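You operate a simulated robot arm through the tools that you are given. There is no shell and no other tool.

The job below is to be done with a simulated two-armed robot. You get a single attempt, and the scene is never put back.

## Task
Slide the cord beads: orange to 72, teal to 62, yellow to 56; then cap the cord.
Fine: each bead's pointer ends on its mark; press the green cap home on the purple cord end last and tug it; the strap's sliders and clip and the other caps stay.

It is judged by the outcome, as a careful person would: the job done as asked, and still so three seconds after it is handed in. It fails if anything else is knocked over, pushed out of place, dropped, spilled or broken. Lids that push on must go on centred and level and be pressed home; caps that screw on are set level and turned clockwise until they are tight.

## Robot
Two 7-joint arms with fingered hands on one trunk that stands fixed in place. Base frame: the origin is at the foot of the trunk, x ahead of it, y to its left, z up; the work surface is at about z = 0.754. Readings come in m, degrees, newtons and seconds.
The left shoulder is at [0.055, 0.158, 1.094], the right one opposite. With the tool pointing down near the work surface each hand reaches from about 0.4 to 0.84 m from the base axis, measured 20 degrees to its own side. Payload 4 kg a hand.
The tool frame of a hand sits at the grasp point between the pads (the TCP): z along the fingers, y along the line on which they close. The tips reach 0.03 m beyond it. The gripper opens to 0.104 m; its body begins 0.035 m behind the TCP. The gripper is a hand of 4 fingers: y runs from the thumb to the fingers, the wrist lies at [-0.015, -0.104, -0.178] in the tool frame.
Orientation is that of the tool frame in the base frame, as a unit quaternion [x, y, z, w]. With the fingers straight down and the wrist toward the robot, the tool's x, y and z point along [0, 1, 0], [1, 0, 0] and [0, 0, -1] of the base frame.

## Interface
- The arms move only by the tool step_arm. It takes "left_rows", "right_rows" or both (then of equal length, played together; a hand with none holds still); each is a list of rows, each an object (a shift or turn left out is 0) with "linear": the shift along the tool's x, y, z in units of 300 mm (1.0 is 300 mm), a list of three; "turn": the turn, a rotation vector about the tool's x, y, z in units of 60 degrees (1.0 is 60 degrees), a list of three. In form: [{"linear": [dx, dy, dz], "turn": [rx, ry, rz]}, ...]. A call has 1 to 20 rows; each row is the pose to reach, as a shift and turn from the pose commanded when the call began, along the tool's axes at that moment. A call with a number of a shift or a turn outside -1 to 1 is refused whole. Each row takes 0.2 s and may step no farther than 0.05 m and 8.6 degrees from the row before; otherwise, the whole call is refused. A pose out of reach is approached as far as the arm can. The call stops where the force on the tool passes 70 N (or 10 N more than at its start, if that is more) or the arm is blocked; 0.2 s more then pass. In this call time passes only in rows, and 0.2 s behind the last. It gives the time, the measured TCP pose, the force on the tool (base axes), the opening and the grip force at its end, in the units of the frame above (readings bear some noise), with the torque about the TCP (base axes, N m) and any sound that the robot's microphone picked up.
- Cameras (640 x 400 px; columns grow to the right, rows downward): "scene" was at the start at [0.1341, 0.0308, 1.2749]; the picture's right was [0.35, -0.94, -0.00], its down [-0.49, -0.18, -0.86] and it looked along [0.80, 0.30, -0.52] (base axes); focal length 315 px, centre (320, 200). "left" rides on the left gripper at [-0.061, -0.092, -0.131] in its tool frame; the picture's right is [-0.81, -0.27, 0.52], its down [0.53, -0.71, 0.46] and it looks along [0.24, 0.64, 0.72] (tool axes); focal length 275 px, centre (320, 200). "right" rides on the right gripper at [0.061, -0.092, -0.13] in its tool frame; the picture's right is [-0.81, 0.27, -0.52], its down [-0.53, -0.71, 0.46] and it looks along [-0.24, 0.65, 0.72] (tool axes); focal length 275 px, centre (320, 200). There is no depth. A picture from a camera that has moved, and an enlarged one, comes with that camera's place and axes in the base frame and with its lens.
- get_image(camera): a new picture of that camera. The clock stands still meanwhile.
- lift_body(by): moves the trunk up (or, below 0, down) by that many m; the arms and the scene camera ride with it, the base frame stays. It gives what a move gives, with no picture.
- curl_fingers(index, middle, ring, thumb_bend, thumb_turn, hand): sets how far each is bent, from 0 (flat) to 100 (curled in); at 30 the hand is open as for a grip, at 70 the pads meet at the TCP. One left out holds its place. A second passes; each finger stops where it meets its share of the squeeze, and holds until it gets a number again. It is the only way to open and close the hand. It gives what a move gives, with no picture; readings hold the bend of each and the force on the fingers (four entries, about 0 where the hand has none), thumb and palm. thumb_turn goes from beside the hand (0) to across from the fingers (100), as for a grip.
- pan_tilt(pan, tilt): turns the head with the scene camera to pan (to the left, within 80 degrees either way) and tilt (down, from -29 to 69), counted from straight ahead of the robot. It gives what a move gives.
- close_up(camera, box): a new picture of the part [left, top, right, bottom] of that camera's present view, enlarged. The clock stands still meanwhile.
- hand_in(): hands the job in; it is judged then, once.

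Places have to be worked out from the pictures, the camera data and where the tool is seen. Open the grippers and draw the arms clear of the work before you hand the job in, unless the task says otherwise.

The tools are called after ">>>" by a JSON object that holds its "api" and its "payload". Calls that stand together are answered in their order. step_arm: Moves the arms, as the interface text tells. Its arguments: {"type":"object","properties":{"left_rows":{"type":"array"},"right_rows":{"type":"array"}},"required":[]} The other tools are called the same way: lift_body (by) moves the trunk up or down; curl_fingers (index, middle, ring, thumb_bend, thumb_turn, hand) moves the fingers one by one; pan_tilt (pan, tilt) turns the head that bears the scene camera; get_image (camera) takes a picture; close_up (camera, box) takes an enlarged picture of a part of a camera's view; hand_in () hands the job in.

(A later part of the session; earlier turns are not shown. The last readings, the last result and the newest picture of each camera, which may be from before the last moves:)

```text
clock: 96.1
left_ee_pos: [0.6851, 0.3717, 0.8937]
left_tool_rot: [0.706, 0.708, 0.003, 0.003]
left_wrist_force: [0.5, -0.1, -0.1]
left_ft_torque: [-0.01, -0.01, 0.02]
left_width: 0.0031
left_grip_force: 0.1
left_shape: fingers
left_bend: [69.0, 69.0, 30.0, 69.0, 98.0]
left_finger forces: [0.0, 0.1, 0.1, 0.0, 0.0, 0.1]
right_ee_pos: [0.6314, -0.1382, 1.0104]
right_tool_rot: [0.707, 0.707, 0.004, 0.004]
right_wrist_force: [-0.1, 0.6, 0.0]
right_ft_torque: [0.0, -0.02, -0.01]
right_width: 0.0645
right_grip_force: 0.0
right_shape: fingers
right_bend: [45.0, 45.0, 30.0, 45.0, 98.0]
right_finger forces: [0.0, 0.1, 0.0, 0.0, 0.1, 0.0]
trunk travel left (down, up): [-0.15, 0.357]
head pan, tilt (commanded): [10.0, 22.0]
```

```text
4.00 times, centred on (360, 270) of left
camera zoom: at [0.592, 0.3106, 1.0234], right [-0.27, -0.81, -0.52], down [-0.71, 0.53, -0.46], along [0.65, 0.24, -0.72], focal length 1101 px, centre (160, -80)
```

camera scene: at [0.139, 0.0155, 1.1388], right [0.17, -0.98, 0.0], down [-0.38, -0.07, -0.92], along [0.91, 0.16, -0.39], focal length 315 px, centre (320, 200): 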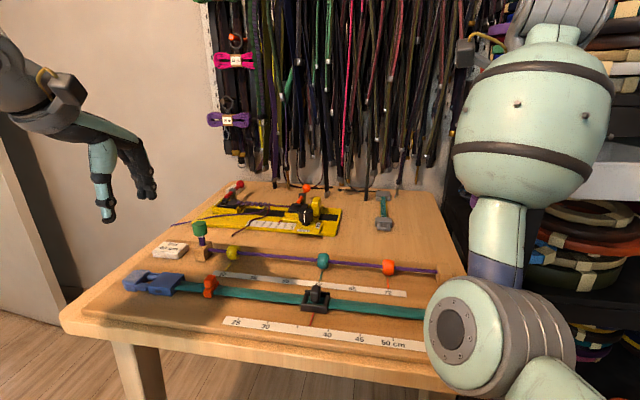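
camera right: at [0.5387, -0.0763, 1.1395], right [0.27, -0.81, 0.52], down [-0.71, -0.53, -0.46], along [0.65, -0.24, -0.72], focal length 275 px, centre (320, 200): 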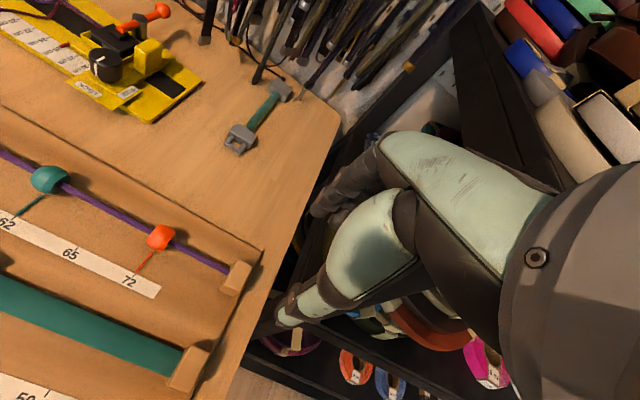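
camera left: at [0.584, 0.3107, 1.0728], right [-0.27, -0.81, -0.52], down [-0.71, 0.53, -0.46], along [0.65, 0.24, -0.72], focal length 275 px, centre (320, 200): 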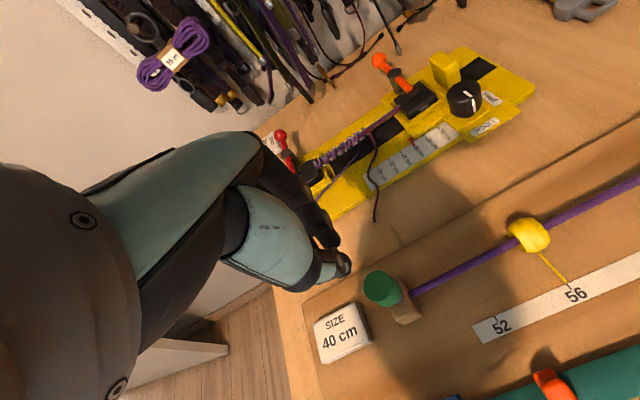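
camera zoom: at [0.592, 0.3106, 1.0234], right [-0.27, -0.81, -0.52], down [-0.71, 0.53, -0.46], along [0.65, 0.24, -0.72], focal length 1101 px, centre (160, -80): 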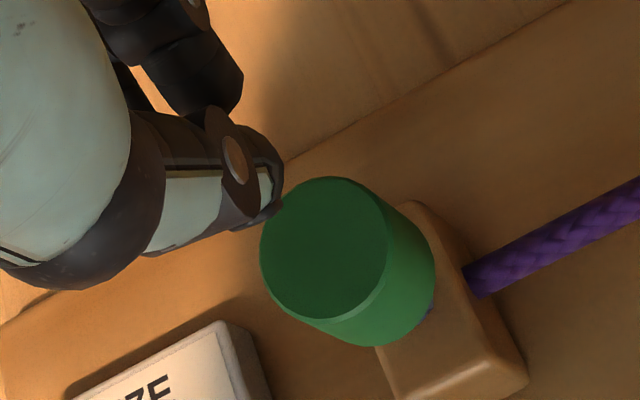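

The cap has moved down about 7 mm and covers the white band. I zoom in to verify that it's level.

>>> {"api": "close_up", "payload": {"camera": "scene", "box": [190, 220, 214, 242]}}

>>> {"api": "close_up", "payload": {"camera": "left", "box": [340, 255, 404, 315]}}

```text
16.00 times, centred on (202, 231) of scene
camera zoom: at [0.1392, 0.0153, 1.1388], right [0.17, -0.98, 0.0], down [-0.38, -0.06, -0.92], along [0.91, 0.16, -0.39], focal length 5039 px, centre (2208, -296)
```

zoom: 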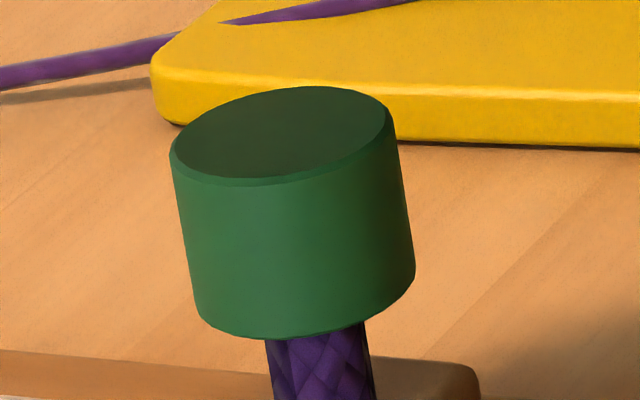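

```text
6.67 times, centred on (372, 285) of left
camera zoom: at [0.592, 0.3106, 1.0234], right [-0.27, -0.81, -0.52], down [-0.71, 0.53, -0.46], along [0.65, 0.24, -0.72], focal length 1835 px, centre (-27, -367)
```

zoom: 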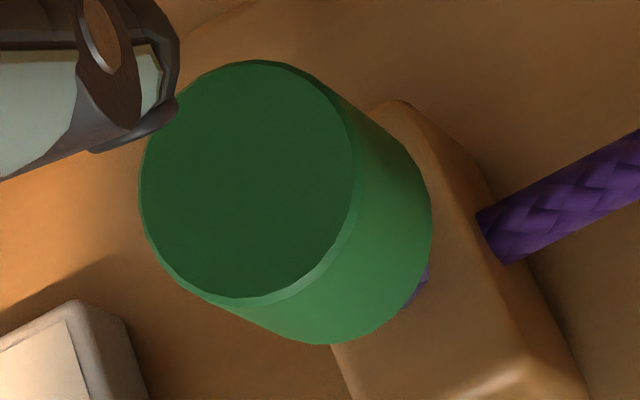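

The cap axis matches the vertical within about a degree. Now for the tug: I open the fingers, centre over the cap and descend around its upper part (tips stay above the block).

>>> {"api": "curl_fingers", "payload": {"hand": "left", "index": 45, "middle": 45, "thumb_bend": 45}}

>>> {"api": "step_arm", "payload": {"left_rows": [{"linear": [-0.007, -0.014, 0]}, {"linear": [-0.013, -0.027, 0]}, {"linear": [-0.013, -0.027, 0.05]}, {"linear": [-0.013, -0.027, 0.1]}, {"linear": [-0.013, -0.027, 0.15]}, {"linear": [-0.013, -0.027, 0.195]}]}}

>>> {"api": "close_up", "payload": {"camera": "scene", "box": [168, 200, 248, 270]}}

>>> {"api": "close_up", "payload": {"camera": "left", "box": [260, 180, 420, 320]}}

```text
clock: 97.1
left_ee_pos: [0.6862, 0.3724, 0.8946]
left_tool_rot: [0.707, 0.707, 0.003, 0.004]
left_wrist_force: [0.5, -0.2, 0.4]
left_ft_torque: [-0.01, 0.02, 0.01]
left_width: 0.0647
left_grip_force: 0.0
left_shape: fingers
left_bend: [45.0, 45.0, 30.0, 45.0, 98.0]
left_finger forces: [0.0, 0.0, 0.1, 0.0, 0.0, 0.0]
right_ee_pos: [0.6319, -0.1383, 1.0106]
right_tool_rot: [0.707, 0.707, 0.004, 0.005]
right_wrist_force: [0.1, 0.3, 0.4]
right_ft_torque: [-0.03, -0.03, -0.02]
right_width: 0.0646
right_grip_force: 0.1
right_shape: fingers
right_bend: [45.0, 45.0, 30.0, 45.0, 98.0]
right_finger forces: [0.0, 0.0, 0.1, 0.0, 0.0, 0.0]
trunk travel left (down, up): [-0.15, 0.357]
head pan, tilt (commanded): [10.0, 22.0]
```

```text
clock: 98.5
left_ee_pos: [0.6793, 0.3686, 0.8355]
left_tool_rot: [0.707, 0.707, 0.003, 0.004]
left_wrist_force: [0.5, -0.6, 1.1]
left_ft_torque: [0.0, 0.01, 0.01]
left_width: 0.0646
left_grip_force: 0.0
left_shape: fingers
left_bend: [45.0, 45.0, 30.0, 45.0, 98.0]
left_finger forces: [0.0, 0.0, 0.0, 0.1, 0.0, 0.0]
right_ee_pos: [0.6316, -0.1373, 1.011]
right_tool_rot: [0.707, 0.708, 0.005, 0.004]
right_wrist_force: [-0.2, 0.1, 1.6]
right_ft_torque: [0.02, -0.01, -0.02]
right_width: 0.0649
right_grip_force: 0.0
right_shape: fingers
right_bend: [45.0, 45.0, 30.0, 45.0, 98.0]
right_finger forces: [0.1, 0.1, 0.1, 0.0, 0.1, 0.0]
trunk travel left (down, up): [-0.15, 0.357]
head pan, tilt (commanded): [10.0, 22.0]
```

```text
5.71 times, centred on (208, 235) of scene
camera zoom: at [0.1394, 0.0155, 1.1388], right [0.17, -0.98, 0.0], down [-0.38, -0.07, -0.92], along [0.91, 0.16, -0.39], focal length 1800 px, centre (960, 0)
```

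zoom: 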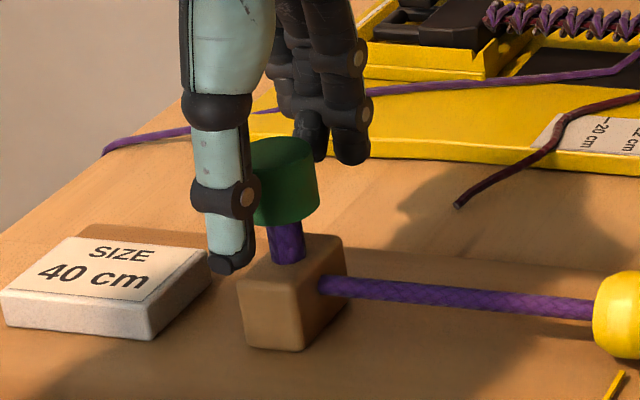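

```text
2.86 times, centred on (340, 250) of left
camera zoom: at [0.5853, 0.3075, 0.9647], right [-0.27, -0.81, -0.52], down [-0.71, 0.53, -0.46], along [0.65, 0.24, -0.72], focal length 786 px, centre (263, 57)
```

zoom: 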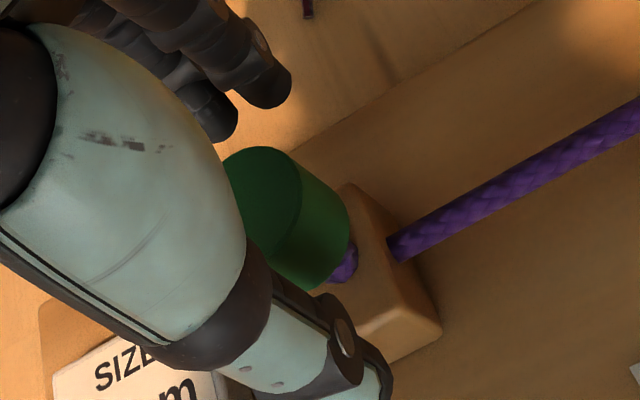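

The fingers straddle the cap. I close on it gently.

>>> {"api": "curl_fingers", "payload": {"hand": "left", "index": 66, "middle": 66, "thumb_bend": 65}}

>>> {"api": "close_up", "payload": {"camera": "scene", "box": [168, 200, 248, 270]}}

```text
clock: 99.5
left_ee_pos: [0.6775, 0.3678, 0.8346]
left_tool_rot: [0.707, 0.707, 0.005, 0.004]
left_wrist_force: [-1.4, 0.0, -0.7]
left_ft_torque: [-0.01, 0.05, -0.03]
left_width: 0.0215
left_grip_force: 3.1
left_shape: fingers
left_bend: [64.0, 65.0, 30.0, 61.0, 97.0]
left_finger forces: [1.7, 1.1, 0.1, 0.0, 3.7, 0.1]
right_ee_pos: [0.632, -0.1373, 1.0116]
right_tool_rot: [0.707, 0.707, 0.005, 0.004]
right_wrist_force: [-0.1, -0.7, -0.3]
right_ft_torque: [-0.02, 0.01, 0.02]
right_width: 0.0648
right_grip_force: 0.0
right_shape: fingers
right_bend: [45.0, 45.0, 30.0, 45.0, 98.0]
right_finger forces: [0.1, 0.1, 0.0, 0.0, 0.1, 0.1]
trunk travel left (down, up): [-0.15, 0.357]
head pan, tilt (commanded): [10.0, 22.0]
```

```text
5.71 times, centred on (208, 235) of scene
camera zoom: at [0.1392, 0.0155, 1.1388], right [0.17, -0.98, 0.0], down [-0.38, -0.07, -0.92], along [0.91, 0.16, -0.39], focal length 1800 px, centre (960, 0)
```

zoom: 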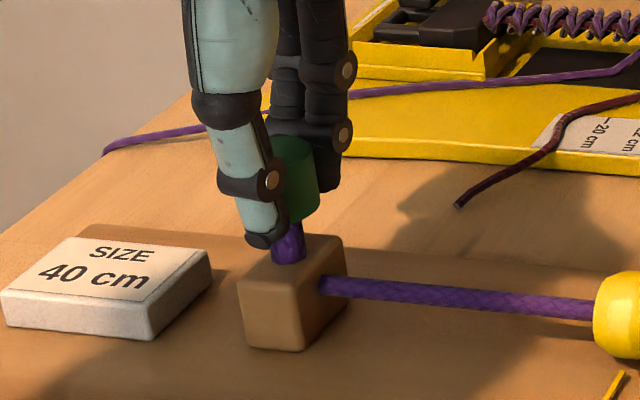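

The cap is gripped; I firm the squeeze and give an upward tug of a few millimetres' command, watching the force.

>>> {"api": "curl_fingers", "payload": {"hand": "left", "index": 71, "middle": 71, "thumb_bend": 69}}

>>> {"api": "step_arm", "payload": {"left_rows": [{"linear": [0, 0, -0.004]}, {"linear": [0, 0, -0.008]}, {"linear": [0, 0, -0.012]}]}}

>>> {"api": "close_up", "payload": {"camera": "scene", "box": [168, 200, 248, 270]}}

```text
clock: 100.5
left_ee_pos: [0.6794, 0.3689, 0.834]
left_tool_rot: [0.707, 0.707, 0.004, 0.003]
left_wrist_force: [4.1, 0.7, -1.4]
left_ft_torque: [0.03, -0.04, -0.01]
left_width: 0.0202
left_grip_force: 8.6
left_shape: fingers
left_bend: [64.0, 66.0, 30.0, 62.0, 97.0]
left_finger forces: [5.6, 4.4, 0.1, 0.1, 6.6, 0.1]
right_ee_pos: [0.6324, -0.1371, 1.0107]
right_tool_rot: [0.707, 0.707, 0.005, 0.004]
right_wrist_force: [-0.2, -0.2, 0.6]
right_ft_torque: [0.0, -0.01, -0.03]
right_width: 0.0646
right_grip_force: 0.1
right_shape: fingers
right_bend: [45.0, 45.0, 30.0, 45.0, 98.0]
right_finger forces: [0.1, 0.1, 0.0, 0.0, 0.0, 0.0]
trunk travel left (down, up): [-0.15, 0.357]
head pan, tilt (commanded): [10.0, 22.0]
```

```text
clock: 101.3
left_ee_pos: [0.6756, 0.367, 0.841]
left_tool_rot: [0.707, 0.707, 0.006, 0.006]
left_wrist_force: [3.0, 0.9, 0.6]
left_ft_torque: [0.03, -0.04, 0.0]
left_width: 0.02
left_grip_force: 8.5
left_shape: fingers
left_bend: [64.0, 67.0, 30.0, 62.0, 97.0]
left_finger forces: [5.8, 4.8, 0.0, 0.0, 6.8, 0.1]
right_ee_pos: [0.6304, -0.1364, 1.0116]
right_tool_rot: [0.707, 0.707, 0.005, 0.005]
right_wrist_force: [-0.7, 0.2, 1.0]
right_ft_torque: [0.01, -0.02, -0.01]
right_width: 0.0647
right_grip_force: 0.1
right_shape: fingers
right_bend: [45.0, 45.0, 30.0, 45.0, 98.0]
right_finger forces: [0.0, 0.0, 0.0, 0.0, 0.0, 0.0]
trunk travel left (down, up): [-0.15, 0.357]
head pan, tilt (commanded): [10.0, 22.0]
```

```text
5.71 times, centred on (208, 235) of scene
camera zoom: at [0.1383, 0.015, 1.1391], right [0.17, -0.98, 0.0], down [-0.38, -0.06, -0.92], along [0.91, 0.16, -0.39], focal length 1800 px, centre (960, 0)
```

zoom: 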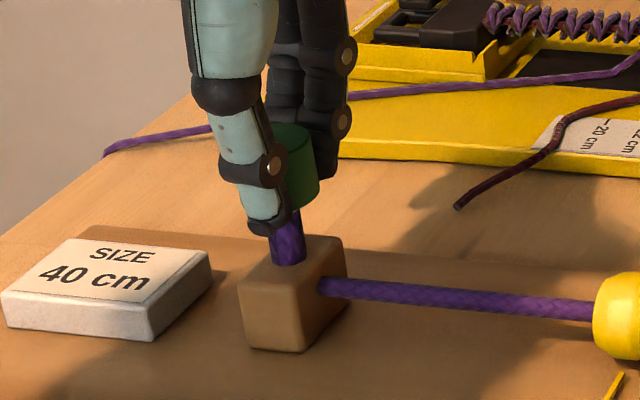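

The tug moved the cap up a few millimetres with almost no force, so it was not yet home. I push it back down with the grip first, then will press harder from above.

>>> {"api": "step_arm", "payload": {"left_rows": [{"linear": [0, 0, 0.006]}, {"linear": [0, 0, 0.012]}, {"linear": [0, 0, 0.018]}, {"linear": [0, 0, 0.024]}]}}

>>> {"api": "close_up", "payload": {"camera": "scene", "box": [168, 200, 248, 270]}}

>>> {"api": "close_up", "payload": {"camera": "left", "box": [260, 180, 420, 320]}}

```text
clock: 102.3
left_ee_pos: [0.6785, 0.369, 0.834]
left_tool_rot: [0.707, 0.707, 0.005, 0.005]
left_wrist_force: [5.0, 4.3, 6.5]
left_ft_torque: [0.06, -0.04, -0.01]
left_width: 0.0199
left_grip_force: 10.6
left_shape: fingers
left_bend: [63.0, 66.0, 30.0, 63.0, 97.0]
left_finger forces: [6.4, 6.7, 0.0, 0.1, 6.9, 0.0]
right_ee_pos: [0.6312, -0.1369, 1.0118]
right_tool_rot: [0.707, 0.707, 0.004, 0.004]
right_wrist_force: [0.8, -0.1, 0.0]
right_ft_torque: [-0.02, -0.01, 0.01]
right_width: 0.0647
right_grip_force: 0.0
right_shape: fingers
right_bend: [45.0, 45.0, 30.0, 45.0, 98.0]
right_finger forces: [0.0, 0.0, 0.0, 0.1, 0.1, 0.0]
trunk travel left (down, up): [-0.15, 0.357]
head pan, tilt (commanded): [10.0, 22.0]
```

```text
5.71 times, centred on (208, 235) of scene
camera zoom: at [0.1389, 0.0154, 1.1389], right [0.17, -0.98, 0.0], down [-0.38, -0.06, -0.92], along [0.91, 0.16, -0.39], focal length 1800 px, centre (960, 0)
```

zoom: 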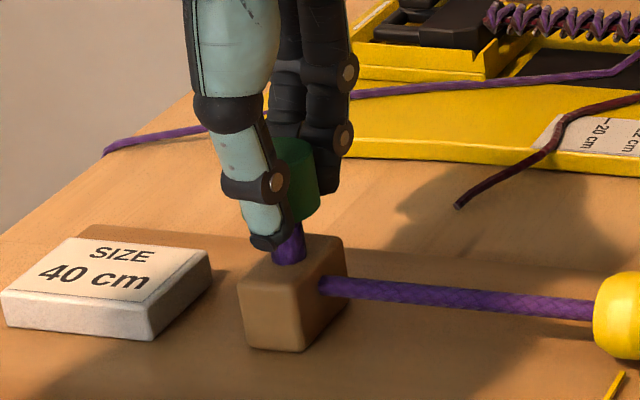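

```text
2.86 times, centred on (340, 250) of left
camera zoom: at [0.585, 0.3075, 0.9633], right [-0.27, -0.81, -0.52], down [-0.71, 0.53, -0.47], along [0.65, 0.24, -0.72], focal length 786 px, centre (263, 57)
```

zoom: 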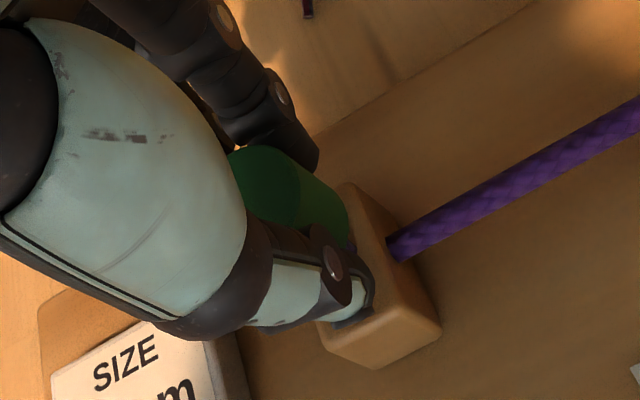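

The cap sits back at the same stop. While still gripping it squarely, I increase the squeeze and push down level with more force.

>>> {"api": "curl_fingers", "payload": {"hand": "left", "index": 85, "middle": 85, "thumb_bend": 80}}

>>> {"api": "step_arm", "payload": {"left_rows": [{"linear": [0, 0, 0.008]}, {"linear": [0, 0, 0.016]}, {"linear": [0, 0, 0.024]}]}}

>>> {"api": "close_up", "payload": {"camera": "scene", "box": [168, 200, 248, 270]}}

```text
clock: 103.3
left_ee_pos: [0.6769, 0.3693, 0.8323]
left_tool_rot: [0.707, 0.708, 0.004, 0.004]
left_wrist_force: [-1.8, 5.6, 4.4]
left_ft_torque: [0.12, 0.08, -0.07]
left_width: 0.0181
left_grip_force: 19.1
left_shape: fingers
left_bend: [61.0, 64.0, 30.0, 65.0, 96.0]
left_finger forces: [8.8, 10.8, 0.0, 0.0, 18.3, 0.0]
right_ee_pos: [0.6305, -0.1376, 1.0118]
right_tool_rot: [0.707, 0.707, 0.005, 0.005]
right_wrist_force: [-0.8, -0.1, 0.2]
right_ft_torque: [0.0, -0.01, -0.01]
right_width: 0.0647
right_grip_force: 0.1
right_shape: fingers
right_bend: [45.0, 45.0, 30.0, 45.0, 98.0]
right_finger forces: [0.0, 0.0, 0.0, 0.1, 0.1, 0.0]
trunk travel left (down, up): [-0.15, 0.357]
head pan, tilt (commanded): [10.0, 22.0]
```

```text
clock: 104.1
left_ee_pos: [0.6769, 0.3671, 0.8304]
left_tool_rot: [0.707, 0.707, 0.007, 0.006]
left_wrist_force: [-1.0, 8.7, 24.1]
left_ft_torque: [0.15, 0.08, -0.11]
left_width: 0.0173
left_grip_force: 22.2
left_shape: fingers
left_bend: [71.0, 63.0, 30.0, 66.0, 96.0]
left_finger forces: [9.2, 14.9, 0.1, 0.1, 20.2, 0.0]
right_ee_pos: [0.6291, -0.1372, 1.0123]
right_tool_rot: [0.707, 0.707, 0.006, 0.005]
right_wrist_force: [-0.7, 0.3, -0.3]
right_ft_torque: [-0.04, 0.01, 0.01]
right_width: 0.0644
right_grip_force: 0.1
right_shape: fingers
right_bend: [45.0, 45.0, 30.0, 45.0, 98.0]
right_finger forces: [0.0, 0.0, 0.0, 0.1, 0.0, 0.0]
trunk travel left (down, up): [-0.15, 0.357]
head pan, tilt (commanded): [10.0, 22.0]
```

```text
5.71 times, centred on (208, 235) of scene
camera zoom: at [0.136, 0.015, 1.1394], right [0.17, -0.98, 0.0], down [-0.38, -0.06, -0.92], along [0.91, 0.16, -0.38], focal length 1800 px, centre (960, 0)
```

zoom: 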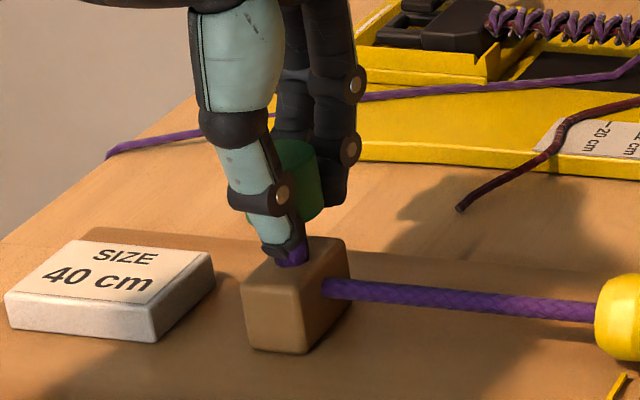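

Fingers begin to slip on the cap at 24 N without it going deeper. I release, rise, and prepare a firm press from above instead.

>>> {"api": "curl_fingers", "payload": {"hand": "left", "index": 45, "middle": 45, "thumb_bend": 45}}

>>> {"api": "step_arm", "payload": {"left_rows": [{"linear": [0, 0, -0.05]}, {"linear": [0, 0, -0.12]}, {"linear": [0, 0, -0.2]}, {"linear": [0, 0, -0.25]}]}}

>>> {"api": "close_up", "payload": {"camera": "scene", "box": [190, 220, 214, 242]}}

>>> {"api": "close_up", "payload": {"camera": "scene", "box": [168, 200, 248, 270]}}

```text
clock: 105.1
left_ee_pos: [0.678, 0.368, 0.8253]
left_tool_rot: [0.707, 0.707, 0.004, 0.003]
left_wrist_force: [0.4, -1.2, -1.0]
left_ft_torque: [0.05, -0.01, 0.03]
left_width: 0.0647
left_grip_force: 0.1
left_shape: fingers
left_bend: [45.0, 45.0, 30.0, 45.0, 97.0]
left_finger forces: [0.0, 0.0, 0.0, 0.1, 0.0, 0.0]
right_ee_pos: [0.6312, -0.1374, 1.0108]
right_tool_rot: [0.708, 0.707, 0.005, 0.005]
right_wrist_force: [0.0, -0.9, -0.6]
right_ft_torque: [-0.03, 0.0, 0.0]
right_width: 0.0648
right_grip_force: 0.1
right_shape: fingers
right_bend: [45.0, 45.0, 30.0, 45.0, 98.0]
right_finger forces: [0.0, 0.1, 0.0, 0.1, 0.1, 0.0]
trunk travel left (down, up): [-0.15, 0.357]
head pan, tilt (commanded): [10.0, 22.0]
```

```text
clock: 106.1
left_ee_pos: [0.6774, 0.368, 0.9]
left_tool_rot: [0.707, 0.707, 0.003, 0.004]
left_wrist_force: [-0.2, 0.2, -0.5]
left_ft_torque: [0.0, 0.02, -0.02]
left_width: 0.0647
left_grip_force: 0.3
left_shape: fingers
left_bend: [45.0, 45.0, 30.0, 45.0, 97.0]
left_finger forces: [0.1, 0.0, 0.1, 0.0, 0.0, 0.1]
right_ee_pos: [0.6317, -0.1388, 1.0097]
right_tool_rot: [0.707, 0.708, 0.004, 0.004]
right_wrist_force: [-0.4, 1.2, 0.2]
right_ft_torque: [-0.02, 0.03, -0.03]
right_width: 0.0649
right_grip_force: 0.1
right_shape: fingers
right_bend: [45.0, 45.0, 30.0, 45.0, 98.0]
right_finger forces: [0.0, 0.1, 0.1, 0.0, 0.1, 0.0]
trunk travel left (down, up): [-0.15, 0.357]
head pan, tilt (commanded): [10.0, 22.0]
```

```text
16.00 times, centred on (202, 231) of scene
camera zoom: at [0.1391, 0.0154, 1.1388], right [0.17, -0.98, 0.0], down [-0.38, -0.06, -0.92], along [0.91, 0.16, -0.39], focal length 5039 px, centre (2208, -296)
```

zoom: 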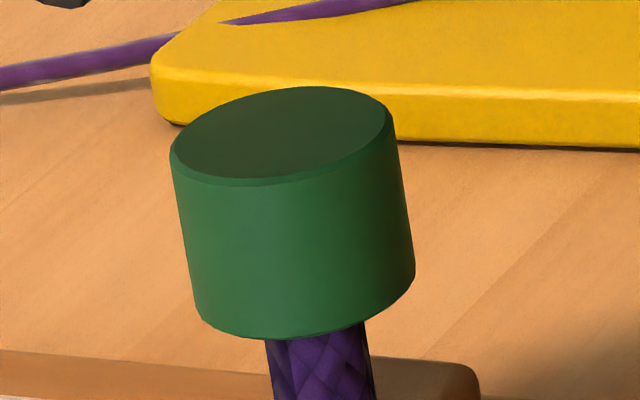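

```text
5.71 times, centred on (208, 235) of scene
camera zoom: at [0.1391, 0.0154, 1.1388], right [0.17, -0.98, 0.0], down [-0.38, -0.06, -0.92], along [0.91, 0.16, -0.39], focal length 1800 px, centre (960, 0)
```

zoom: 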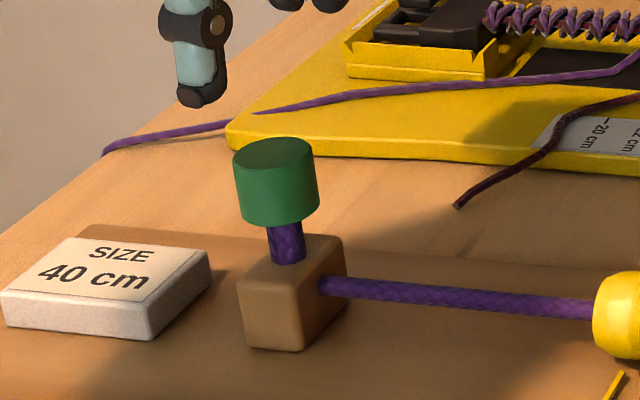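

The cap is back at exactly the same stop and level. I close the fingertips, tilt the hand ~3.5° so thumb and fingers bear evenly, and position just above the cap's centre.

>>> {"api": "curl_fingers", "payload": {"hand": "left", "index": 69, "middle": 69, "thumb_bend": 69}}

>>> {"api": "step_arm", "payload": {"left_rows": [{"linear": [0.007, 0.008, 0.03], "turn": [0.03, 0, 0]}, {"linear": [0.0133, 0.0153, 0.06], "turn": [0.058, 0, 0]}, {"linear": [0.0133, 0.0153, 0.093], "turn": [0.058, 0, 0]}]}}

>>> {"api": "close_up", "payload": {"camera": "scene", "box": [168, 200, 248, 270]}}

>>> {"api": "close_up", "payload": {"camera": "left", "box": [260, 200, 420, 320]}}

```text
clock: 107.1
left_ee_pos: [0.6763, 0.3676, 0.9007]
left_tool_rot: [0.707, 0.707, 0.003, 0.003]
left_wrist_force: [0.1, -1.1, -0.1]
left_ft_torque: [-0.04, -0.01, 0.0]
left_width: 0.0039
left_grip_force: 0.0
left_shape: fingers
left_bend: [69.0, 69.0, 30.0, 69.0, 97.0]
left_finger forces: [0.1, 0.1, 0.1, 0.0, 0.0, 0.0]
right_ee_pos: [0.6311, -0.1385, 1.0105]
right_tool_rot: [0.707, 0.707, 0.005, 0.004]
right_wrist_force: [1.0, -0.2, -1.3]
right_ft_torque: [0.01, 0.0, 0.02]
right_width: 0.0647
right_grip_force: 0.1
right_shape: fingers
right_bend: [45.0, 45.0, 30.0, 45.0, 98.0]
right_finger forces: [0.0, 0.0, 0.0, 0.0, 0.0, 0.0]
trunk travel left (down, up): [-0.15, 0.357]
head pan, tilt (commanded): [10.0, 22.0]
```

```text
clock: 107.9
left_ee_pos: [0.6803, 0.3729, 0.8716]
left_tool_rot: [0.706, 0.707, -0.018, -0.017]
left_wrist_force: [-0.1, -0.3, 0.4]
left_ft_torque: [0.01, 0.02, -0.01]
left_width: 0.0038
left_grip_force: 0.0
left_shape: fingers
left_bend: [69.0, 69.0, 30.0, 69.0, 97.0]
left_finger forces: [0.1, 0.0, 0.1, 0.0, 0.0, 0.0]
right_ee_pos: [0.6315, -0.1384, 1.0103]
right_tool_rot: [0.707, 0.707, 0.004, 0.004]
right_wrist_force: [-0.4, 0.5, 0.4]
right_ft_torque: [0.01, 0.02, -0.04]
right_width: 0.0648
right_grip_force: 0.0
right_shape: fingers
right_bend: [45.0, 45.0, 30.0, 45.0, 98.0]
right_finger forces: [0.0, 0.1, 0.0, 0.0, 0.1, 0.0]
trunk travel left (down, up): [-0.15, 0.357]
head pan, tilt (commanded): [10.0, 22.0]
```

```text
5.71 times, centred on (208, 235) of scene
camera zoom: at [0.1393, 0.0156, 1.1388], right [0.17, -0.98, 0.0], down [-0.38, -0.07, -0.92], along [0.91, 0.16, -0.39], focal length 1800 px, centre (960, 0)
```

zoom: 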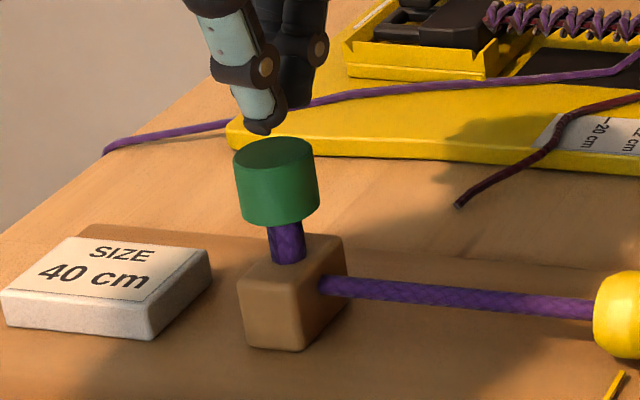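

```text
3.33 times, centred on (340, 260) of left
camera zoom: at [0.5964, 0.3104, 1.0072], right [-0.3, -0.81, -0.5], down [-0.74, 0.53, -0.42], along [0.61, 0.24, -0.76], focal length 918 px, centre (253, 0)
```

zoom: 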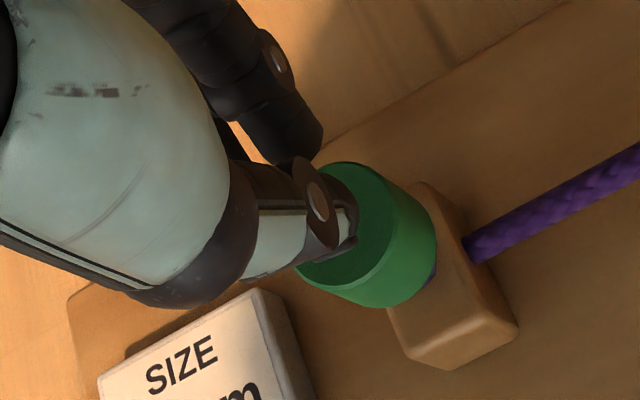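

Now I press down progressively up to about 60 N.

>>> {"api": "step_arm", "payload": {"left_rows": [{"linear": [0, 0, 0.015]}, {"linear": [0, 0, 0.03]}, {"linear": [0, 0, 0.042]}, {"linear": [0, 0, 0.05]}, {"linear": [0, 0, 0.058]}, {"linear": [0, 0, 0.066]}, {"linear": [0, 0, 0.074]}, {"linear": [0, 0, 0.082]}, {"linear": [0, 0, 0.09]}, {"linear": [0, 0, 0.095]}]}}

>>> {"api": "close_up", "payload": {"camera": "scene", "box": [168, 200, 248, 270]}}

```text
clock: 110.1
left_ee_pos: [0.6789, 0.3707, 0.8579]
left_tool_rot: [0.706, 0.708, -0.009, -0.008]
left_wrist_force: [-0.5, 8.0, 51.3]
left_ft_torque: [-0.02, 0.33, 0.01]
left_width: 0.0036
left_grip_force: 27.5
left_shape: fingers
left_bend: [68.0, 68.0, 30.0, 70.0, 98.0]
left_finger forces: [18.7, 1.7, 0.0, 0.0, 36.0, 0.0]
right_ee_pos: [0.6258, -0.1395, 1.0137]
right_tool_rot: [0.707, 0.707, 0.007, 0.005]
right_wrist_force: [-0.1, 1.0, 0.0]
right_ft_torque: [0.02, 0.04, -0.01]
right_width: 0.0645
right_grip_force: 0.0
right_shape: fingers
right_bend: [45.0, 45.0, 30.0, 45.0, 98.0]
right_finger forces: [0.0, 0.0, 0.0, 0.1, 0.0, 0.0]
trunk travel left (down, up): [-0.15, 0.357]
head pan, tilt (commanded): [10.0, 22.0]
```

```text
5.71 times, centred on (208, 235) of scene
camera zoom: at [0.1328, 0.0133, 1.1398], right [0.17, -0.98, 0.0], down [-0.38, -0.06, -0.92], along [0.91, 0.16, -0.38], focal length 1800 px, centre (960, 0)
```

zoom: 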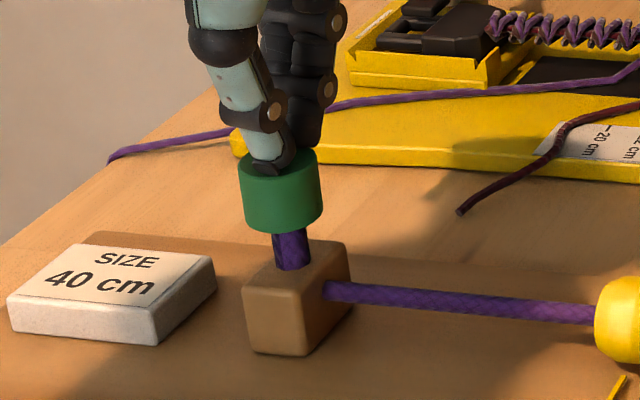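

At 51 N the cap does not go further – this is the end stop. I back off and then repeat the tug very gently, reading the force at each small step.

>>> {"api": "step_arm", "payload": {"left_rows": [{"linear": [0, 0, 0.06], "turn": [0, 0, 0]}, {"linear": [0, 0, 0.03], "turn": [0, 0, 0]}, {"linear": [0, 0, -0.02], "turn": [-0.03, 0, 0]}, {"linear": [0, 0, -0.08], "turn": [-0.058, 0, 0]}]}}

>>> {"api": "close_up", "payload": {"camera": "scene", "box": [190, 220, 214, 242]}}

```text
clock: 110.5
left_ee_pos: [0.6781, 0.3724, 0.8595]
left_tool_rot: [0.707, 0.708, -0.006, 0.003]
left_wrist_force: [-3.5, -0.3, 10.2]
left_ft_torque: [-0.07, 0.23, -0.02]
left_width: 0.004
left_grip_force: 4.7
left_shape: fingers
left_bend: [70.0, 69.0, 30.0, 69.0, 97.0]
left_finger forces: [0.8, 0.3, 0.0, 0.0, 8.7, 0.0]
right_ee_pos: [0.6243, -0.1356, 1.019]
right_tool_rot: [0.708, 0.706, 0.012, 0.017]
right_wrist_force: [-0.3, 0.5, -1.0]
right_ft_torque: [-0.04, 0.03, 0.0]
right_width: 0.0646
right_grip_force: 0.1
right_shape: fingers
right_bend: [45.0, 45.0, 30.0, 45.0, 98.0]
right_finger forces: [0.1, 0.1, 0.1, 0.1, 0.0, 0.0]
trunk travel left (down, up): [-0.15, 0.357]
head pan, tilt (commanded): [10.0, 22.0]
stopped in row 1 (left hand): the force on the tool passed its limit at 76 N (the readings are from after the stop); the commanded pose is now the measured one
```

```text
16.00 times, centred on (202, 231) of scene
camera zoom: at [0.1406, 0.0172, 1.138], right [0.17, -0.98, 0.0], down [-0.38, -0.07, -0.92], along [0.91, 0.16, -0.39], focal length 5039 px, centre (2208, -296)
```

zoom: 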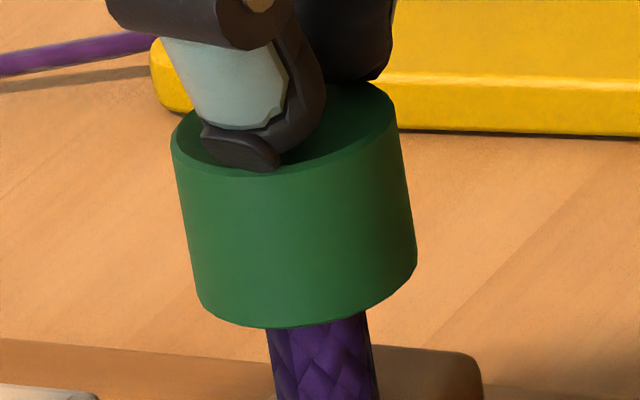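

My first row went the wrong way and pressed to 76 N before stopping; the cap held its stop. I now rise properly.

>>> {"api": "step_arm", "payload": {"left_rows": [{"linear": [0, 0, -0.02]}, {"linear": [0, 0, -0.06], "turn": [-0.02, 0, 0]}, {"linear": [0, 0, -0.1], "turn": [-0.02, 0, 0]}, {"linear": [0, 0, -0.14], "turn": [-0.02, 0, 0]}]}}

>>> {"api": "close_up", "payload": {"camera": "scene", "box": [190, 220, 214, 242]}}

>>> {"api": "close_up", "payload": {"camera": "scene", "box": [160, 200, 440, 320]}}

```text
clock: 111.5
left_ee_pos: [0.6764, 0.3712, 0.9022]
left_tool_rot: [0.707, 0.707, 0.002, 0.007]
left_wrist_force: [-0.3, -0.3, 0.0]
left_ft_torque: [0.0, -0.01, -0.04]
left_width: 0.0035
left_grip_force: 0.1
left_shape: fingers
left_bend: [69.0, 69.0, 30.0, 69.0, 97.0]
left_finger forces: [0.0, 0.1, 0.0, 0.0, 0.0, 0.0]
right_ee_pos: [0.6229, -0.138, 1.0202]
right_tool_rot: [0.708, 0.706, 0.014, 0.016]
right_wrist_force: [-0.1, -0.2, 0.9]
right_ft_torque: [0.0, -0.01, -0.03]
right_width: 0.065
right_grip_force: 0.0
right_shape: fingers
right_bend: [45.0, 45.0, 30.0, 45.0, 98.0]
right_finger forces: [0.1, 0.0, 0.0, 0.1, 0.0, 0.1]
trunk travel left (down, up): [-0.15, 0.357]
head pan, tilt (commanded): [10.0, 22.0]
```

```text
16.00 times, centred on (202, 231) of scene
camera zoom: at [0.1391, 0.0153, 1.1388], right [0.17, -0.98, 0.0], down [-0.38, -0.06, -0.92], along [0.91, 0.16, -0.39], focal length 5039 px, centre (2208, -296)
```

zoom: 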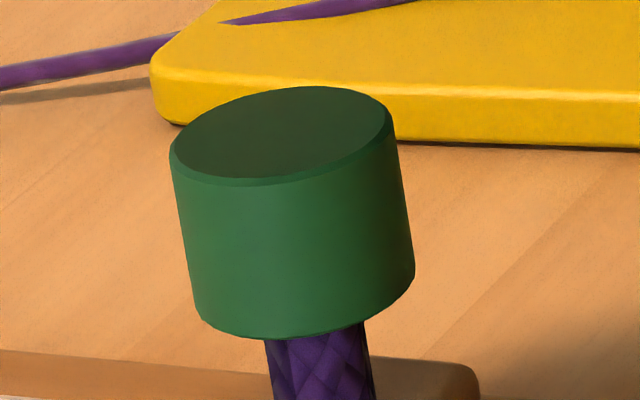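

```text
2.29 times, centred on (300, 260) of scene
camera zoom: at [0.1391, 0.0153, 1.1388], right [0.17, -0.98, 0.0], down [-0.38, -0.06, -0.92], along [0.91, 0.16, -0.39], focal length 720 px, centre (366, 63)
```

zoom: 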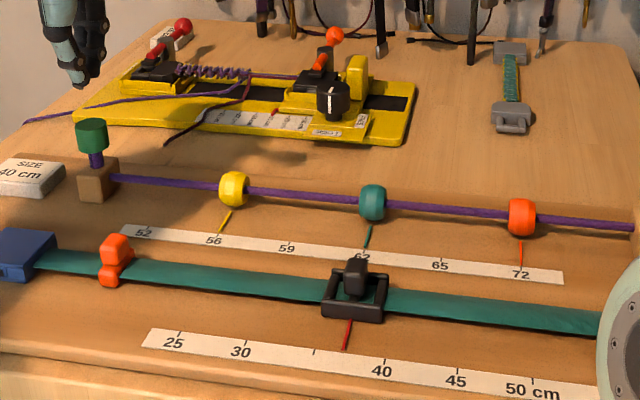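

The cap is seated at the same place and everything else looks right. For the second, gentler tug I open the fingers and descend around the cap again.

>>> {"api": "curl_fingers", "payload": {"hand": "left", "index": 45, "middle": 45, "thumb_bend": 45}}

>>> {"api": "step_arm", "payload": {"left_rows": [{"linear": [-0.01, 0.003, 0]}, {"linear": [-0.01, 0.003, 0.06]}, {"linear": [-0.01, 0.003, 0.12]}, {"linear": [-0.01, 0.003, 0.17]}, {"linear": [-0.01, 0.003, 0.21]}, {"linear": [-0.01, 0.003, 0.225]}]}}

>>> {"api": "curl_fingers", "payload": {"hand": "left", "index": 68, "middle": 68, "thumb_bend": 66}}

>>> {"api": "close_up", "payload": {"camera": "scene", "box": [184, 210, 232, 260]}}

```text
clock: 112.5
left_ee_pos: [0.6756, 0.3727, 0.9005]
left_tool_rot: [0.707, 0.707, 0.002, 0.007]
left_wrist_force: [-0.3, 0.1, -0.5]
left_ft_torque: [-0.01, 0.03, -0.05]
left_width: 0.0647
left_grip_force: 0.0
left_shape: fingers
left_bend: [45.0, 45.0, 30.0, 45.0, 97.0]
left_finger forces: [0.1, 0.0, 0.0, 0.1, 0.1, 0.0]
right_ee_pos: [0.6233, -0.139, 1.0196]
right_tool_rot: [0.708, 0.705, 0.014, 0.016]
right_wrist_force: [0.4, 0.1, -0.5]
right_ft_torque: [0.04, -0.03, -0.02]
right_width: 0.0651
right_grip_force: 0.0
right_shape: fingers
right_bend: [45.0, 45.0, 30.0, 45.0, 98.0]
right_finger forces: [0.0, 0.1, 0.1, 0.1, 0.1, 0.1]
trunk travel left (down, up): [-0.15, 0.357]
head pan, tilt (commanded): [10.0, 22.0]
```

```text
clock: 113.9
left_ee_pos: [0.6783, 0.3689, 0.8338]
left_tool_rot: [0.707, 0.707, 0.002, 0.007]
left_wrist_force: [-0.7, -1.2, 0.5]
left_ft_torque: [-0.01, 0.01, 0.02]
left_width: 0.0644
left_grip_force: 0.0
left_shape: fingers
left_bend: [45.0, 45.0, 30.0, 45.0, 97.0]
left_finger forces: [0.0, 0.0, 0.0, 0.0, 0.0, 0.0]
right_ee_pos: [0.6219, -0.138, 1.0205]
right_tool_rot: [0.709, 0.705, 0.013, 0.017]
right_wrist_force: [0.0, 0.4, -0.1]
right_ft_torque: [-0.04, 0.0, -0.01]
right_width: 0.0651
right_grip_force: 0.1
right_shape: fingers
right_bend: [45.0, 45.0, 30.0, 45.0, 98.0]
right_finger forces: [0.0, 0.0, 0.0, 0.0, 0.0, 0.0]
trunk travel left (down, up): [-0.15, 0.357]
head pan, tilt (commanded): [10.0, 22.0]
```

```text
clock: 114.9
left_ee_pos: [0.6776, 0.3682, 0.834]
left_tool_rot: [0.707, 0.708, 0.003, 0.007]
left_wrist_force: [0.4, -0.2, -1.8]
left_ft_torque: [-0.02, -0.01, 0.02]
left_width: 0.0212
left_grip_force: 4.6
left_shape: fingers
left_bend: [64.0, 66.0, 30.0, 61.0, 97.0]
left_finger forces: [2.5, 2.1, 0.0, 0.1, 4.6, 0.0]
right_ee_pos: [0.6229, -0.1387, 1.0201]
right_tool_rot: [0.708, 0.706, 0.013, 0.016]
right_wrist_force: [0.3, 0.4, 0.6]
right_ft_torque: [0.02, 0.01, 0.04]
right_width: 0.0651
right_grip_force: 0.1
right_shape: fingers
right_bend: [45.0, 45.0, 30.0, 45.0, 98.0]
right_finger forces: [0.1, 0.0, 0.0, 0.0, 0.0, 0.0]
trunk travel left (down, up): [-0.15, 0.357]
head pan, tilt (commanded): [10.0, 22.0]
```

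```text
8.00 times, centred on (208, 235) of scene
camera zoom: at [0.1394, 0.0155, 1.1388], right [0.17, -0.98, 0.0], down [-0.38, -0.07, -0.92], along [0.91, 0.16, -0.39], focal length 2519 px, centre (1216, -80)
```

zoom: 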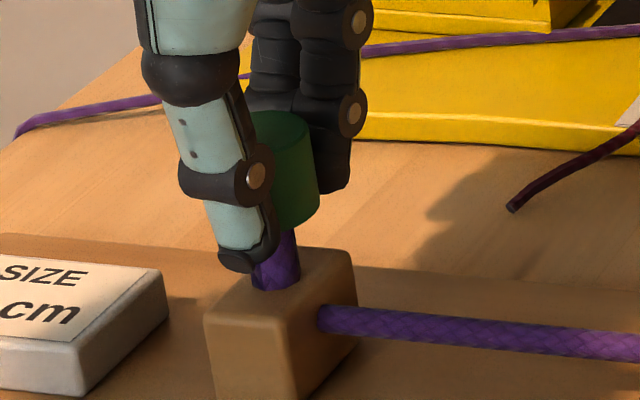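

Light grip established. I tug up by just 1 mm of command and check force and motion.

>>> {"api": "step_arm", "payload": {"left_rows": [{"linear": [0, 0, -0.002]}, {"linear": [0, 0, -0.004]}]}}

>>> {"api": "close_up", "payload": {"camera": "scene", "box": [184, 210, 232, 260]}}

```text
clock: 115.5
left_ee_pos: [0.6781, 0.3682, 0.8348]
left_tool_rot: [0.707, 0.707, 0.002, 0.007]
left_wrist_force: [-0.4, 0.9, -3.5]
left_ft_torque: [-0.01, 0.0, -0.03]
left_width: 0.0213
left_grip_force: 4.7
left_shape: fingers
left_bend: [64.0, 66.0, 30.0, 61.0, 97.0]
left_finger forces: [2.4, 1.9, 0.0, 0.0, 4.7, 0.1]
right_ee_pos: [0.6239, -0.1381, 1.0199]
right_tool_rot: [0.708, 0.706, 0.013, 0.016]
right_wrist_force: [0.5, -0.1, -0.2]
right_ft_torque: [-0.01, -0.01, -0.01]
right_width: 0.0649
right_grip_force: 0.0
right_shape: fingers
right_bend: [45.0, 45.0, 30.0, 45.0, 98.0]
right_finger forces: [0.1, 0.0, 0.1, 0.0, 0.0, 0.1]
trunk travel left (down, up): [-0.15, 0.357]
head pan, tilt (commanded): [10.0, 22.0]
```

```text
8.00 times, centred on (208, 235) of scene
camera zoom: at [0.1396, 0.0156, 1.1388], right [0.17, -0.98, 0.0], down [-0.38, -0.07, -0.92], along [0.91, 0.16, -0.39], focal length 2519 px, centre (1216, -80)
```

zoom: 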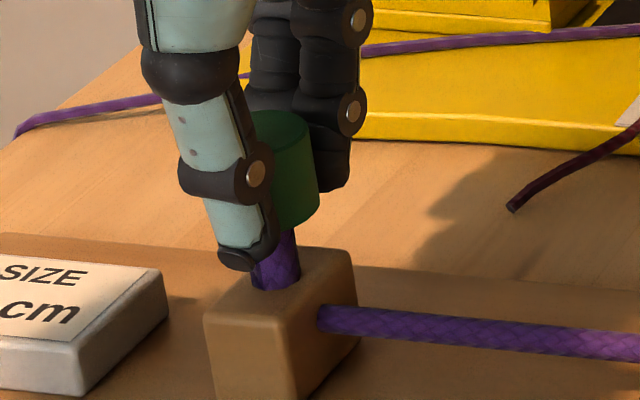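

The cap resists (3.5 N) and has not moved. I tug another millimetre.

>>> {"api": "step_arm", "payload": {"left_rows": [{"linear": [0, 0, -0.002]}, {"linear": [0, 0, -0.004]}]}}

>>> {"api": "close_up", "payload": {"camera": "scene", "box": [184, 210, 232, 260]}}

```text
clock: 116.1
left_ee_pos: [0.6793, 0.3695, 0.8353]
left_tool_rot: [0.707, 0.707, 0.002, 0.007]
left_wrist_force: [-0.5, -0.8, -5.9]
left_ft_torque: [-0.01, -0.02, -0.01]
left_width: 0.0211
left_grip_force: 4.4
left_shape: fingers
left_bend: [64.0, 66.0, 30.0, 61.0, 97.0]
left_finger forces: [2.4, 1.6, 0.1, 0.0, 4.5, 0.0]
right_ee_pos: [0.6224, -0.1372, 1.0199]
right_tool_rot: [0.708, 0.706, 0.014, 0.016]
right_wrist_force: [-0.6, -0.7, -0.7]
right_ft_torque: [-0.02, 0.04, 0.03]
right_width: 0.0649
right_grip_force: 0.1
right_shape: fingers
right_bend: [45.0, 45.0, 30.0, 45.0, 98.0]
right_finger forces: [0.0, 0.0, 0.1, 0.0, 0.0, 0.0]
trunk travel left (down, up): [-0.15, 0.357]
head pan, tilt (commanded): [10.0, 22.0]
```

```text
8.00 times, centred on (208, 235) of scene
camera zoom: at [0.14, 0.0157, 1.1387], right [0.17, -0.98, 0.0], down [-0.38, -0.07, -0.92], along [0.91, 0.16, -0.39], focal length 2519 px, centre (1216, -80)
```

zoom: 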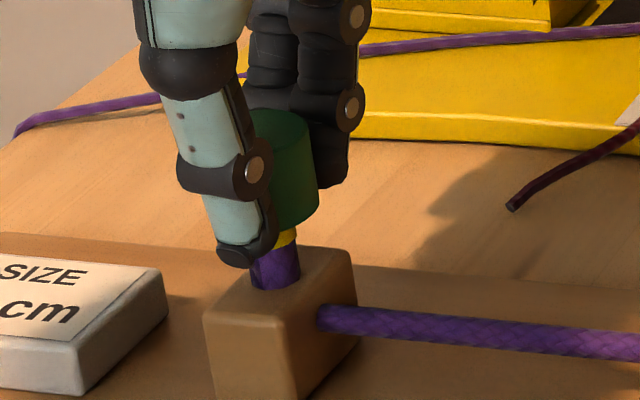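

A yellow band has appeared just below the cap at 5.9 N of pull. I zoom in to understand it before doing anything more.

>>> {"api": "close_up", "payload": {"camera": "scene", "box": [196, 228, 220, 250]}}

>>> {"api": "close_up", "payload": {"camera": "left", "box": [300, 220, 420, 320]}}

```text
16.00 times, centred on (208, 239) of scene
camera zoom: at [0.14, 0.0157, 1.1387], right [0.17, -0.98, 0.0], down [-0.38, -0.07, -0.92], along [0.91, 0.16, -0.39], focal length 5039 px, centre (2112, -424)
```

zoom: 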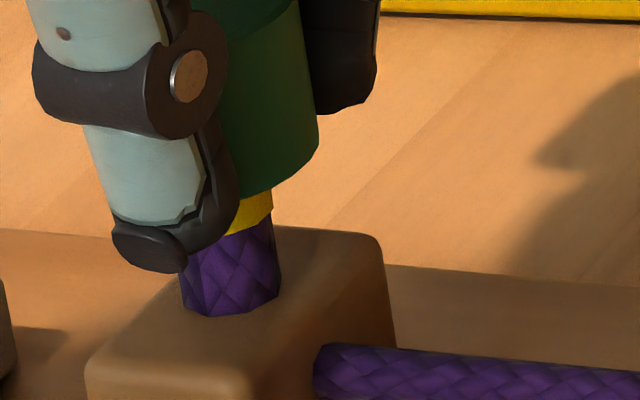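

```text
4.00 times, centred on (360, 270) of left
camera zoom: at [0.5856, 0.3086, 0.965], right [-0.27, -0.81, -0.51], down [-0.71, 0.53, -0.47], along [0.65, 0.24, -0.72], focal length 1101 px, centre (160, -80)
```

zoom: 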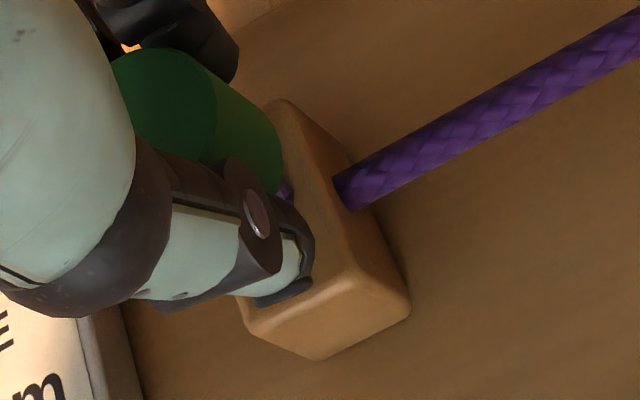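

The cap itself has not moved (its corner is at the same pixel) although pulled with ~6 N, so it now holds; the yellow band looks like an indicator. I relax the pull and look again.

>>> {"api": "step_arm", "payload": {"left_rows": [{"linear": [0, 0, 0.003]}, {"linear": [0, 0, 0.007]}]}}

>>> {"api": "close_up", "payload": {"camera": "scene", "box": [196, 228, 220, 250]}}

```text
clock: 116.7
left_ee_pos: [0.6777, 0.3675, 0.8353]
left_tool_rot: [0.707, 0.707, 0.002, 0.007]
left_wrist_force: [-1.5, 0.1, -3.0]
left_ft_torque: [0.04, 0.03, -0.02]
left_width: 0.0212
left_grip_force: 4.3
left_shape: fingers
left_bend: [64.0, 66.0, 30.0, 61.0, 97.0]
left_finger forces: [2.2, 1.6, 0.0, 0.1, 4.7, 0.0]
right_ee_pos: [0.6225, -0.1376, 1.0196]
right_tool_rot: [0.709, 0.705, 0.013, 0.017]
right_wrist_force: [-0.3, 0.3, 0.6]
right_ft_torque: [0.06, -0.01, 0.0]
right_width: 0.0648
right_grip_force: 0.0
right_shape: fingers
right_bend: [45.0, 45.0, 30.0, 45.0, 98.0]
right_finger forces: [0.1, 0.0, 0.0, 0.0, 0.0, 0.0]
trunk travel left (down, up): [-0.15, 0.357]
head pan, tilt (commanded): [10.0, 22.0]
```

```text
16.00 times, centred on (208, 239) of scene
camera zoom: at [0.1395, 0.0157, 1.1388], right [0.17, -0.98, 0.0], down [-0.38, -0.07, -0.92], along [0.91, 0.16, -0.39], focal length 5039 px, centre (2112, -424)
```

zoom: 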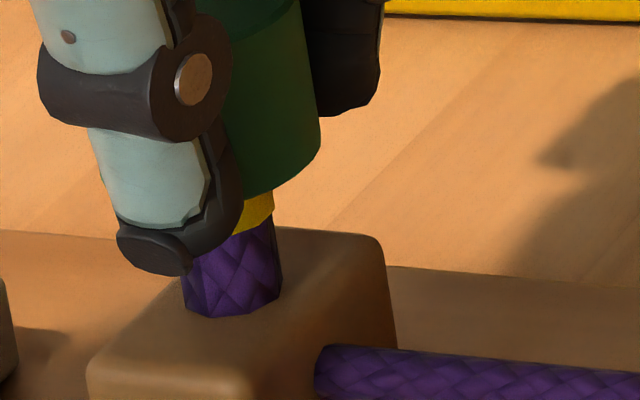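

The band stays yellow with the pull relaxed and the cap still in place, so the tug seems to have registered with the cap holding. I release the cap gently and rise.

>>> {"api": "curl_fingers", "payload": {"hand": "left", "index": 45, "middle": 45, "thumb_bend": 45}}

>>> {"api": "step_arm", "payload": {"left_rows": [{"linear": [0, 0, -0.05]}, {"linear": [0, 0, -0.12]}, {"linear": [0, 0, -0.2]}, {"linear": [0, 0, -0.3]}]}}

>>> {"api": "close_up", "payload": {"camera": "scene", "box": [190, 220, 214, 242]}}

>>> {"api": "close_up", "payload": {"camera": "scene", "box": [168, 200, 248, 270]}}

```text
clock: 117.7
left_ee_pos: [0.6779, 0.3692, 0.8342]
left_tool_rot: [0.707, 0.707, 0.002, 0.007]
left_wrist_force: [0.4, -1.0, 0.9]
left_ft_torque: [0.03, 0.03, 0.0]
left_width: 0.0646
left_grip_force: 0.1
left_shape: fingers
left_bend: [45.0, 45.0, 30.0, 45.0, 97.0]
left_finger forces: [0.0, 0.0, 0.0, 0.1, 0.1, 0.0]
right_ee_pos: [0.6224, -0.1376, 1.0198]
right_tool_rot: [0.708, 0.705, 0.014, 0.017]
right_wrist_force: [-0.4, -0.4, 0.2]
right_ft_torque: [0.04, -0.01, -0.01]
right_width: 0.065
right_grip_force: 0.0
right_shape: fingers
right_bend: [45.0, 45.0, 30.0, 45.0, 98.0]
right_finger forces: [0.1, 0.0, 0.1, 0.1, 0.0, 0.0]
trunk travel left (down, up): [-0.15, 0.357]
head pan, tilt (commanded): [10.0, 22.0]
```

```text
clock: 118.7
left_ee_pos: [0.6761, 0.3678, 0.9277]
left_tool_rot: [0.707, 0.707, 0.002, 0.007]
left_wrist_force: [-0.8, -0.4, 0.0]
left_ft_torque: [-0.01, -0.02, -0.02]
left_width: 0.0644
left_grip_force: 0.1
left_shape: fingers
left_bend: [45.0, 45.0, 30.0, 45.0, 97.0]
left_finger forces: [0.1, 0.1, 0.0, 0.0, 0.0, 0.1]
right_ee_pos: [0.6224, -0.1384, 1.0204]
right_tool_rot: [0.708, 0.705, 0.014, 0.017]
right_wrist_force: [0.0, -0.6, -0.2]
right_ft_torque: [0.01, 0.0, 0.02]
right_width: 0.0652
right_grip_force: 0.1
right_shape: fingers
right_bend: [45.0, 45.0, 30.0, 45.0, 98.0]
right_finger forces: [0.1, 0.0, 0.0, 0.0, 0.0, 0.1]
trunk travel left (down, up): [-0.15, 0.357]
head pan, tilt (commanded): [10.0, 22.0]
```

```text
16.00 times, centred on (202, 231) of scene
camera zoom: at [0.1386, 0.0151, 1.1389], right [0.17, -0.98, 0.0], down [-0.38, -0.06, -0.92], along [0.91, 0.16, -0.39], focal length 5039 px, centre (2208, -296)
```

zoom: 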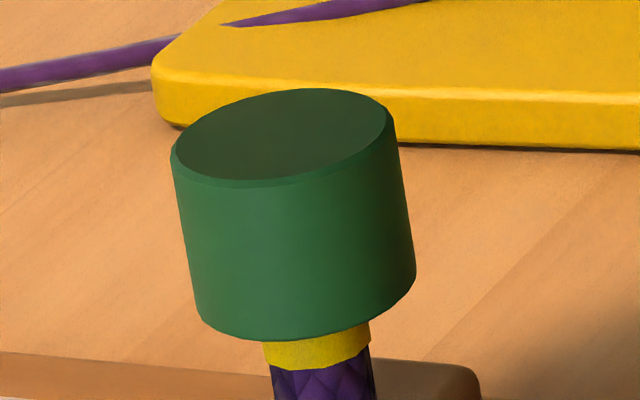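

```text
5.71 times, centred on (208, 235) of scene
camera zoom: at [0.1386, 0.0151, 1.1389], right [0.17, -0.98, 0.0], down [-0.38, -0.06, -0.92], along [0.91, 0.16, -0.39], focal length 1800 px, centre (960, 0)
```

zoom: 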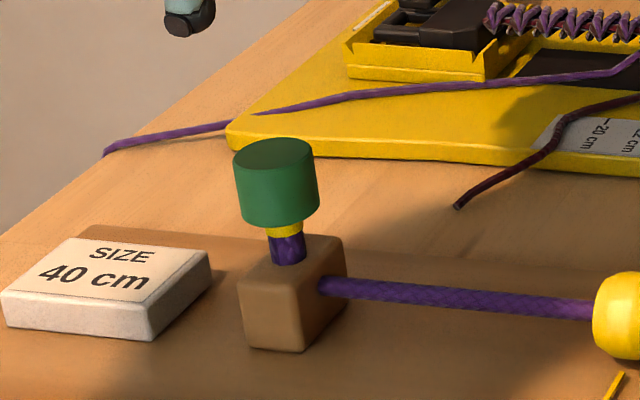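

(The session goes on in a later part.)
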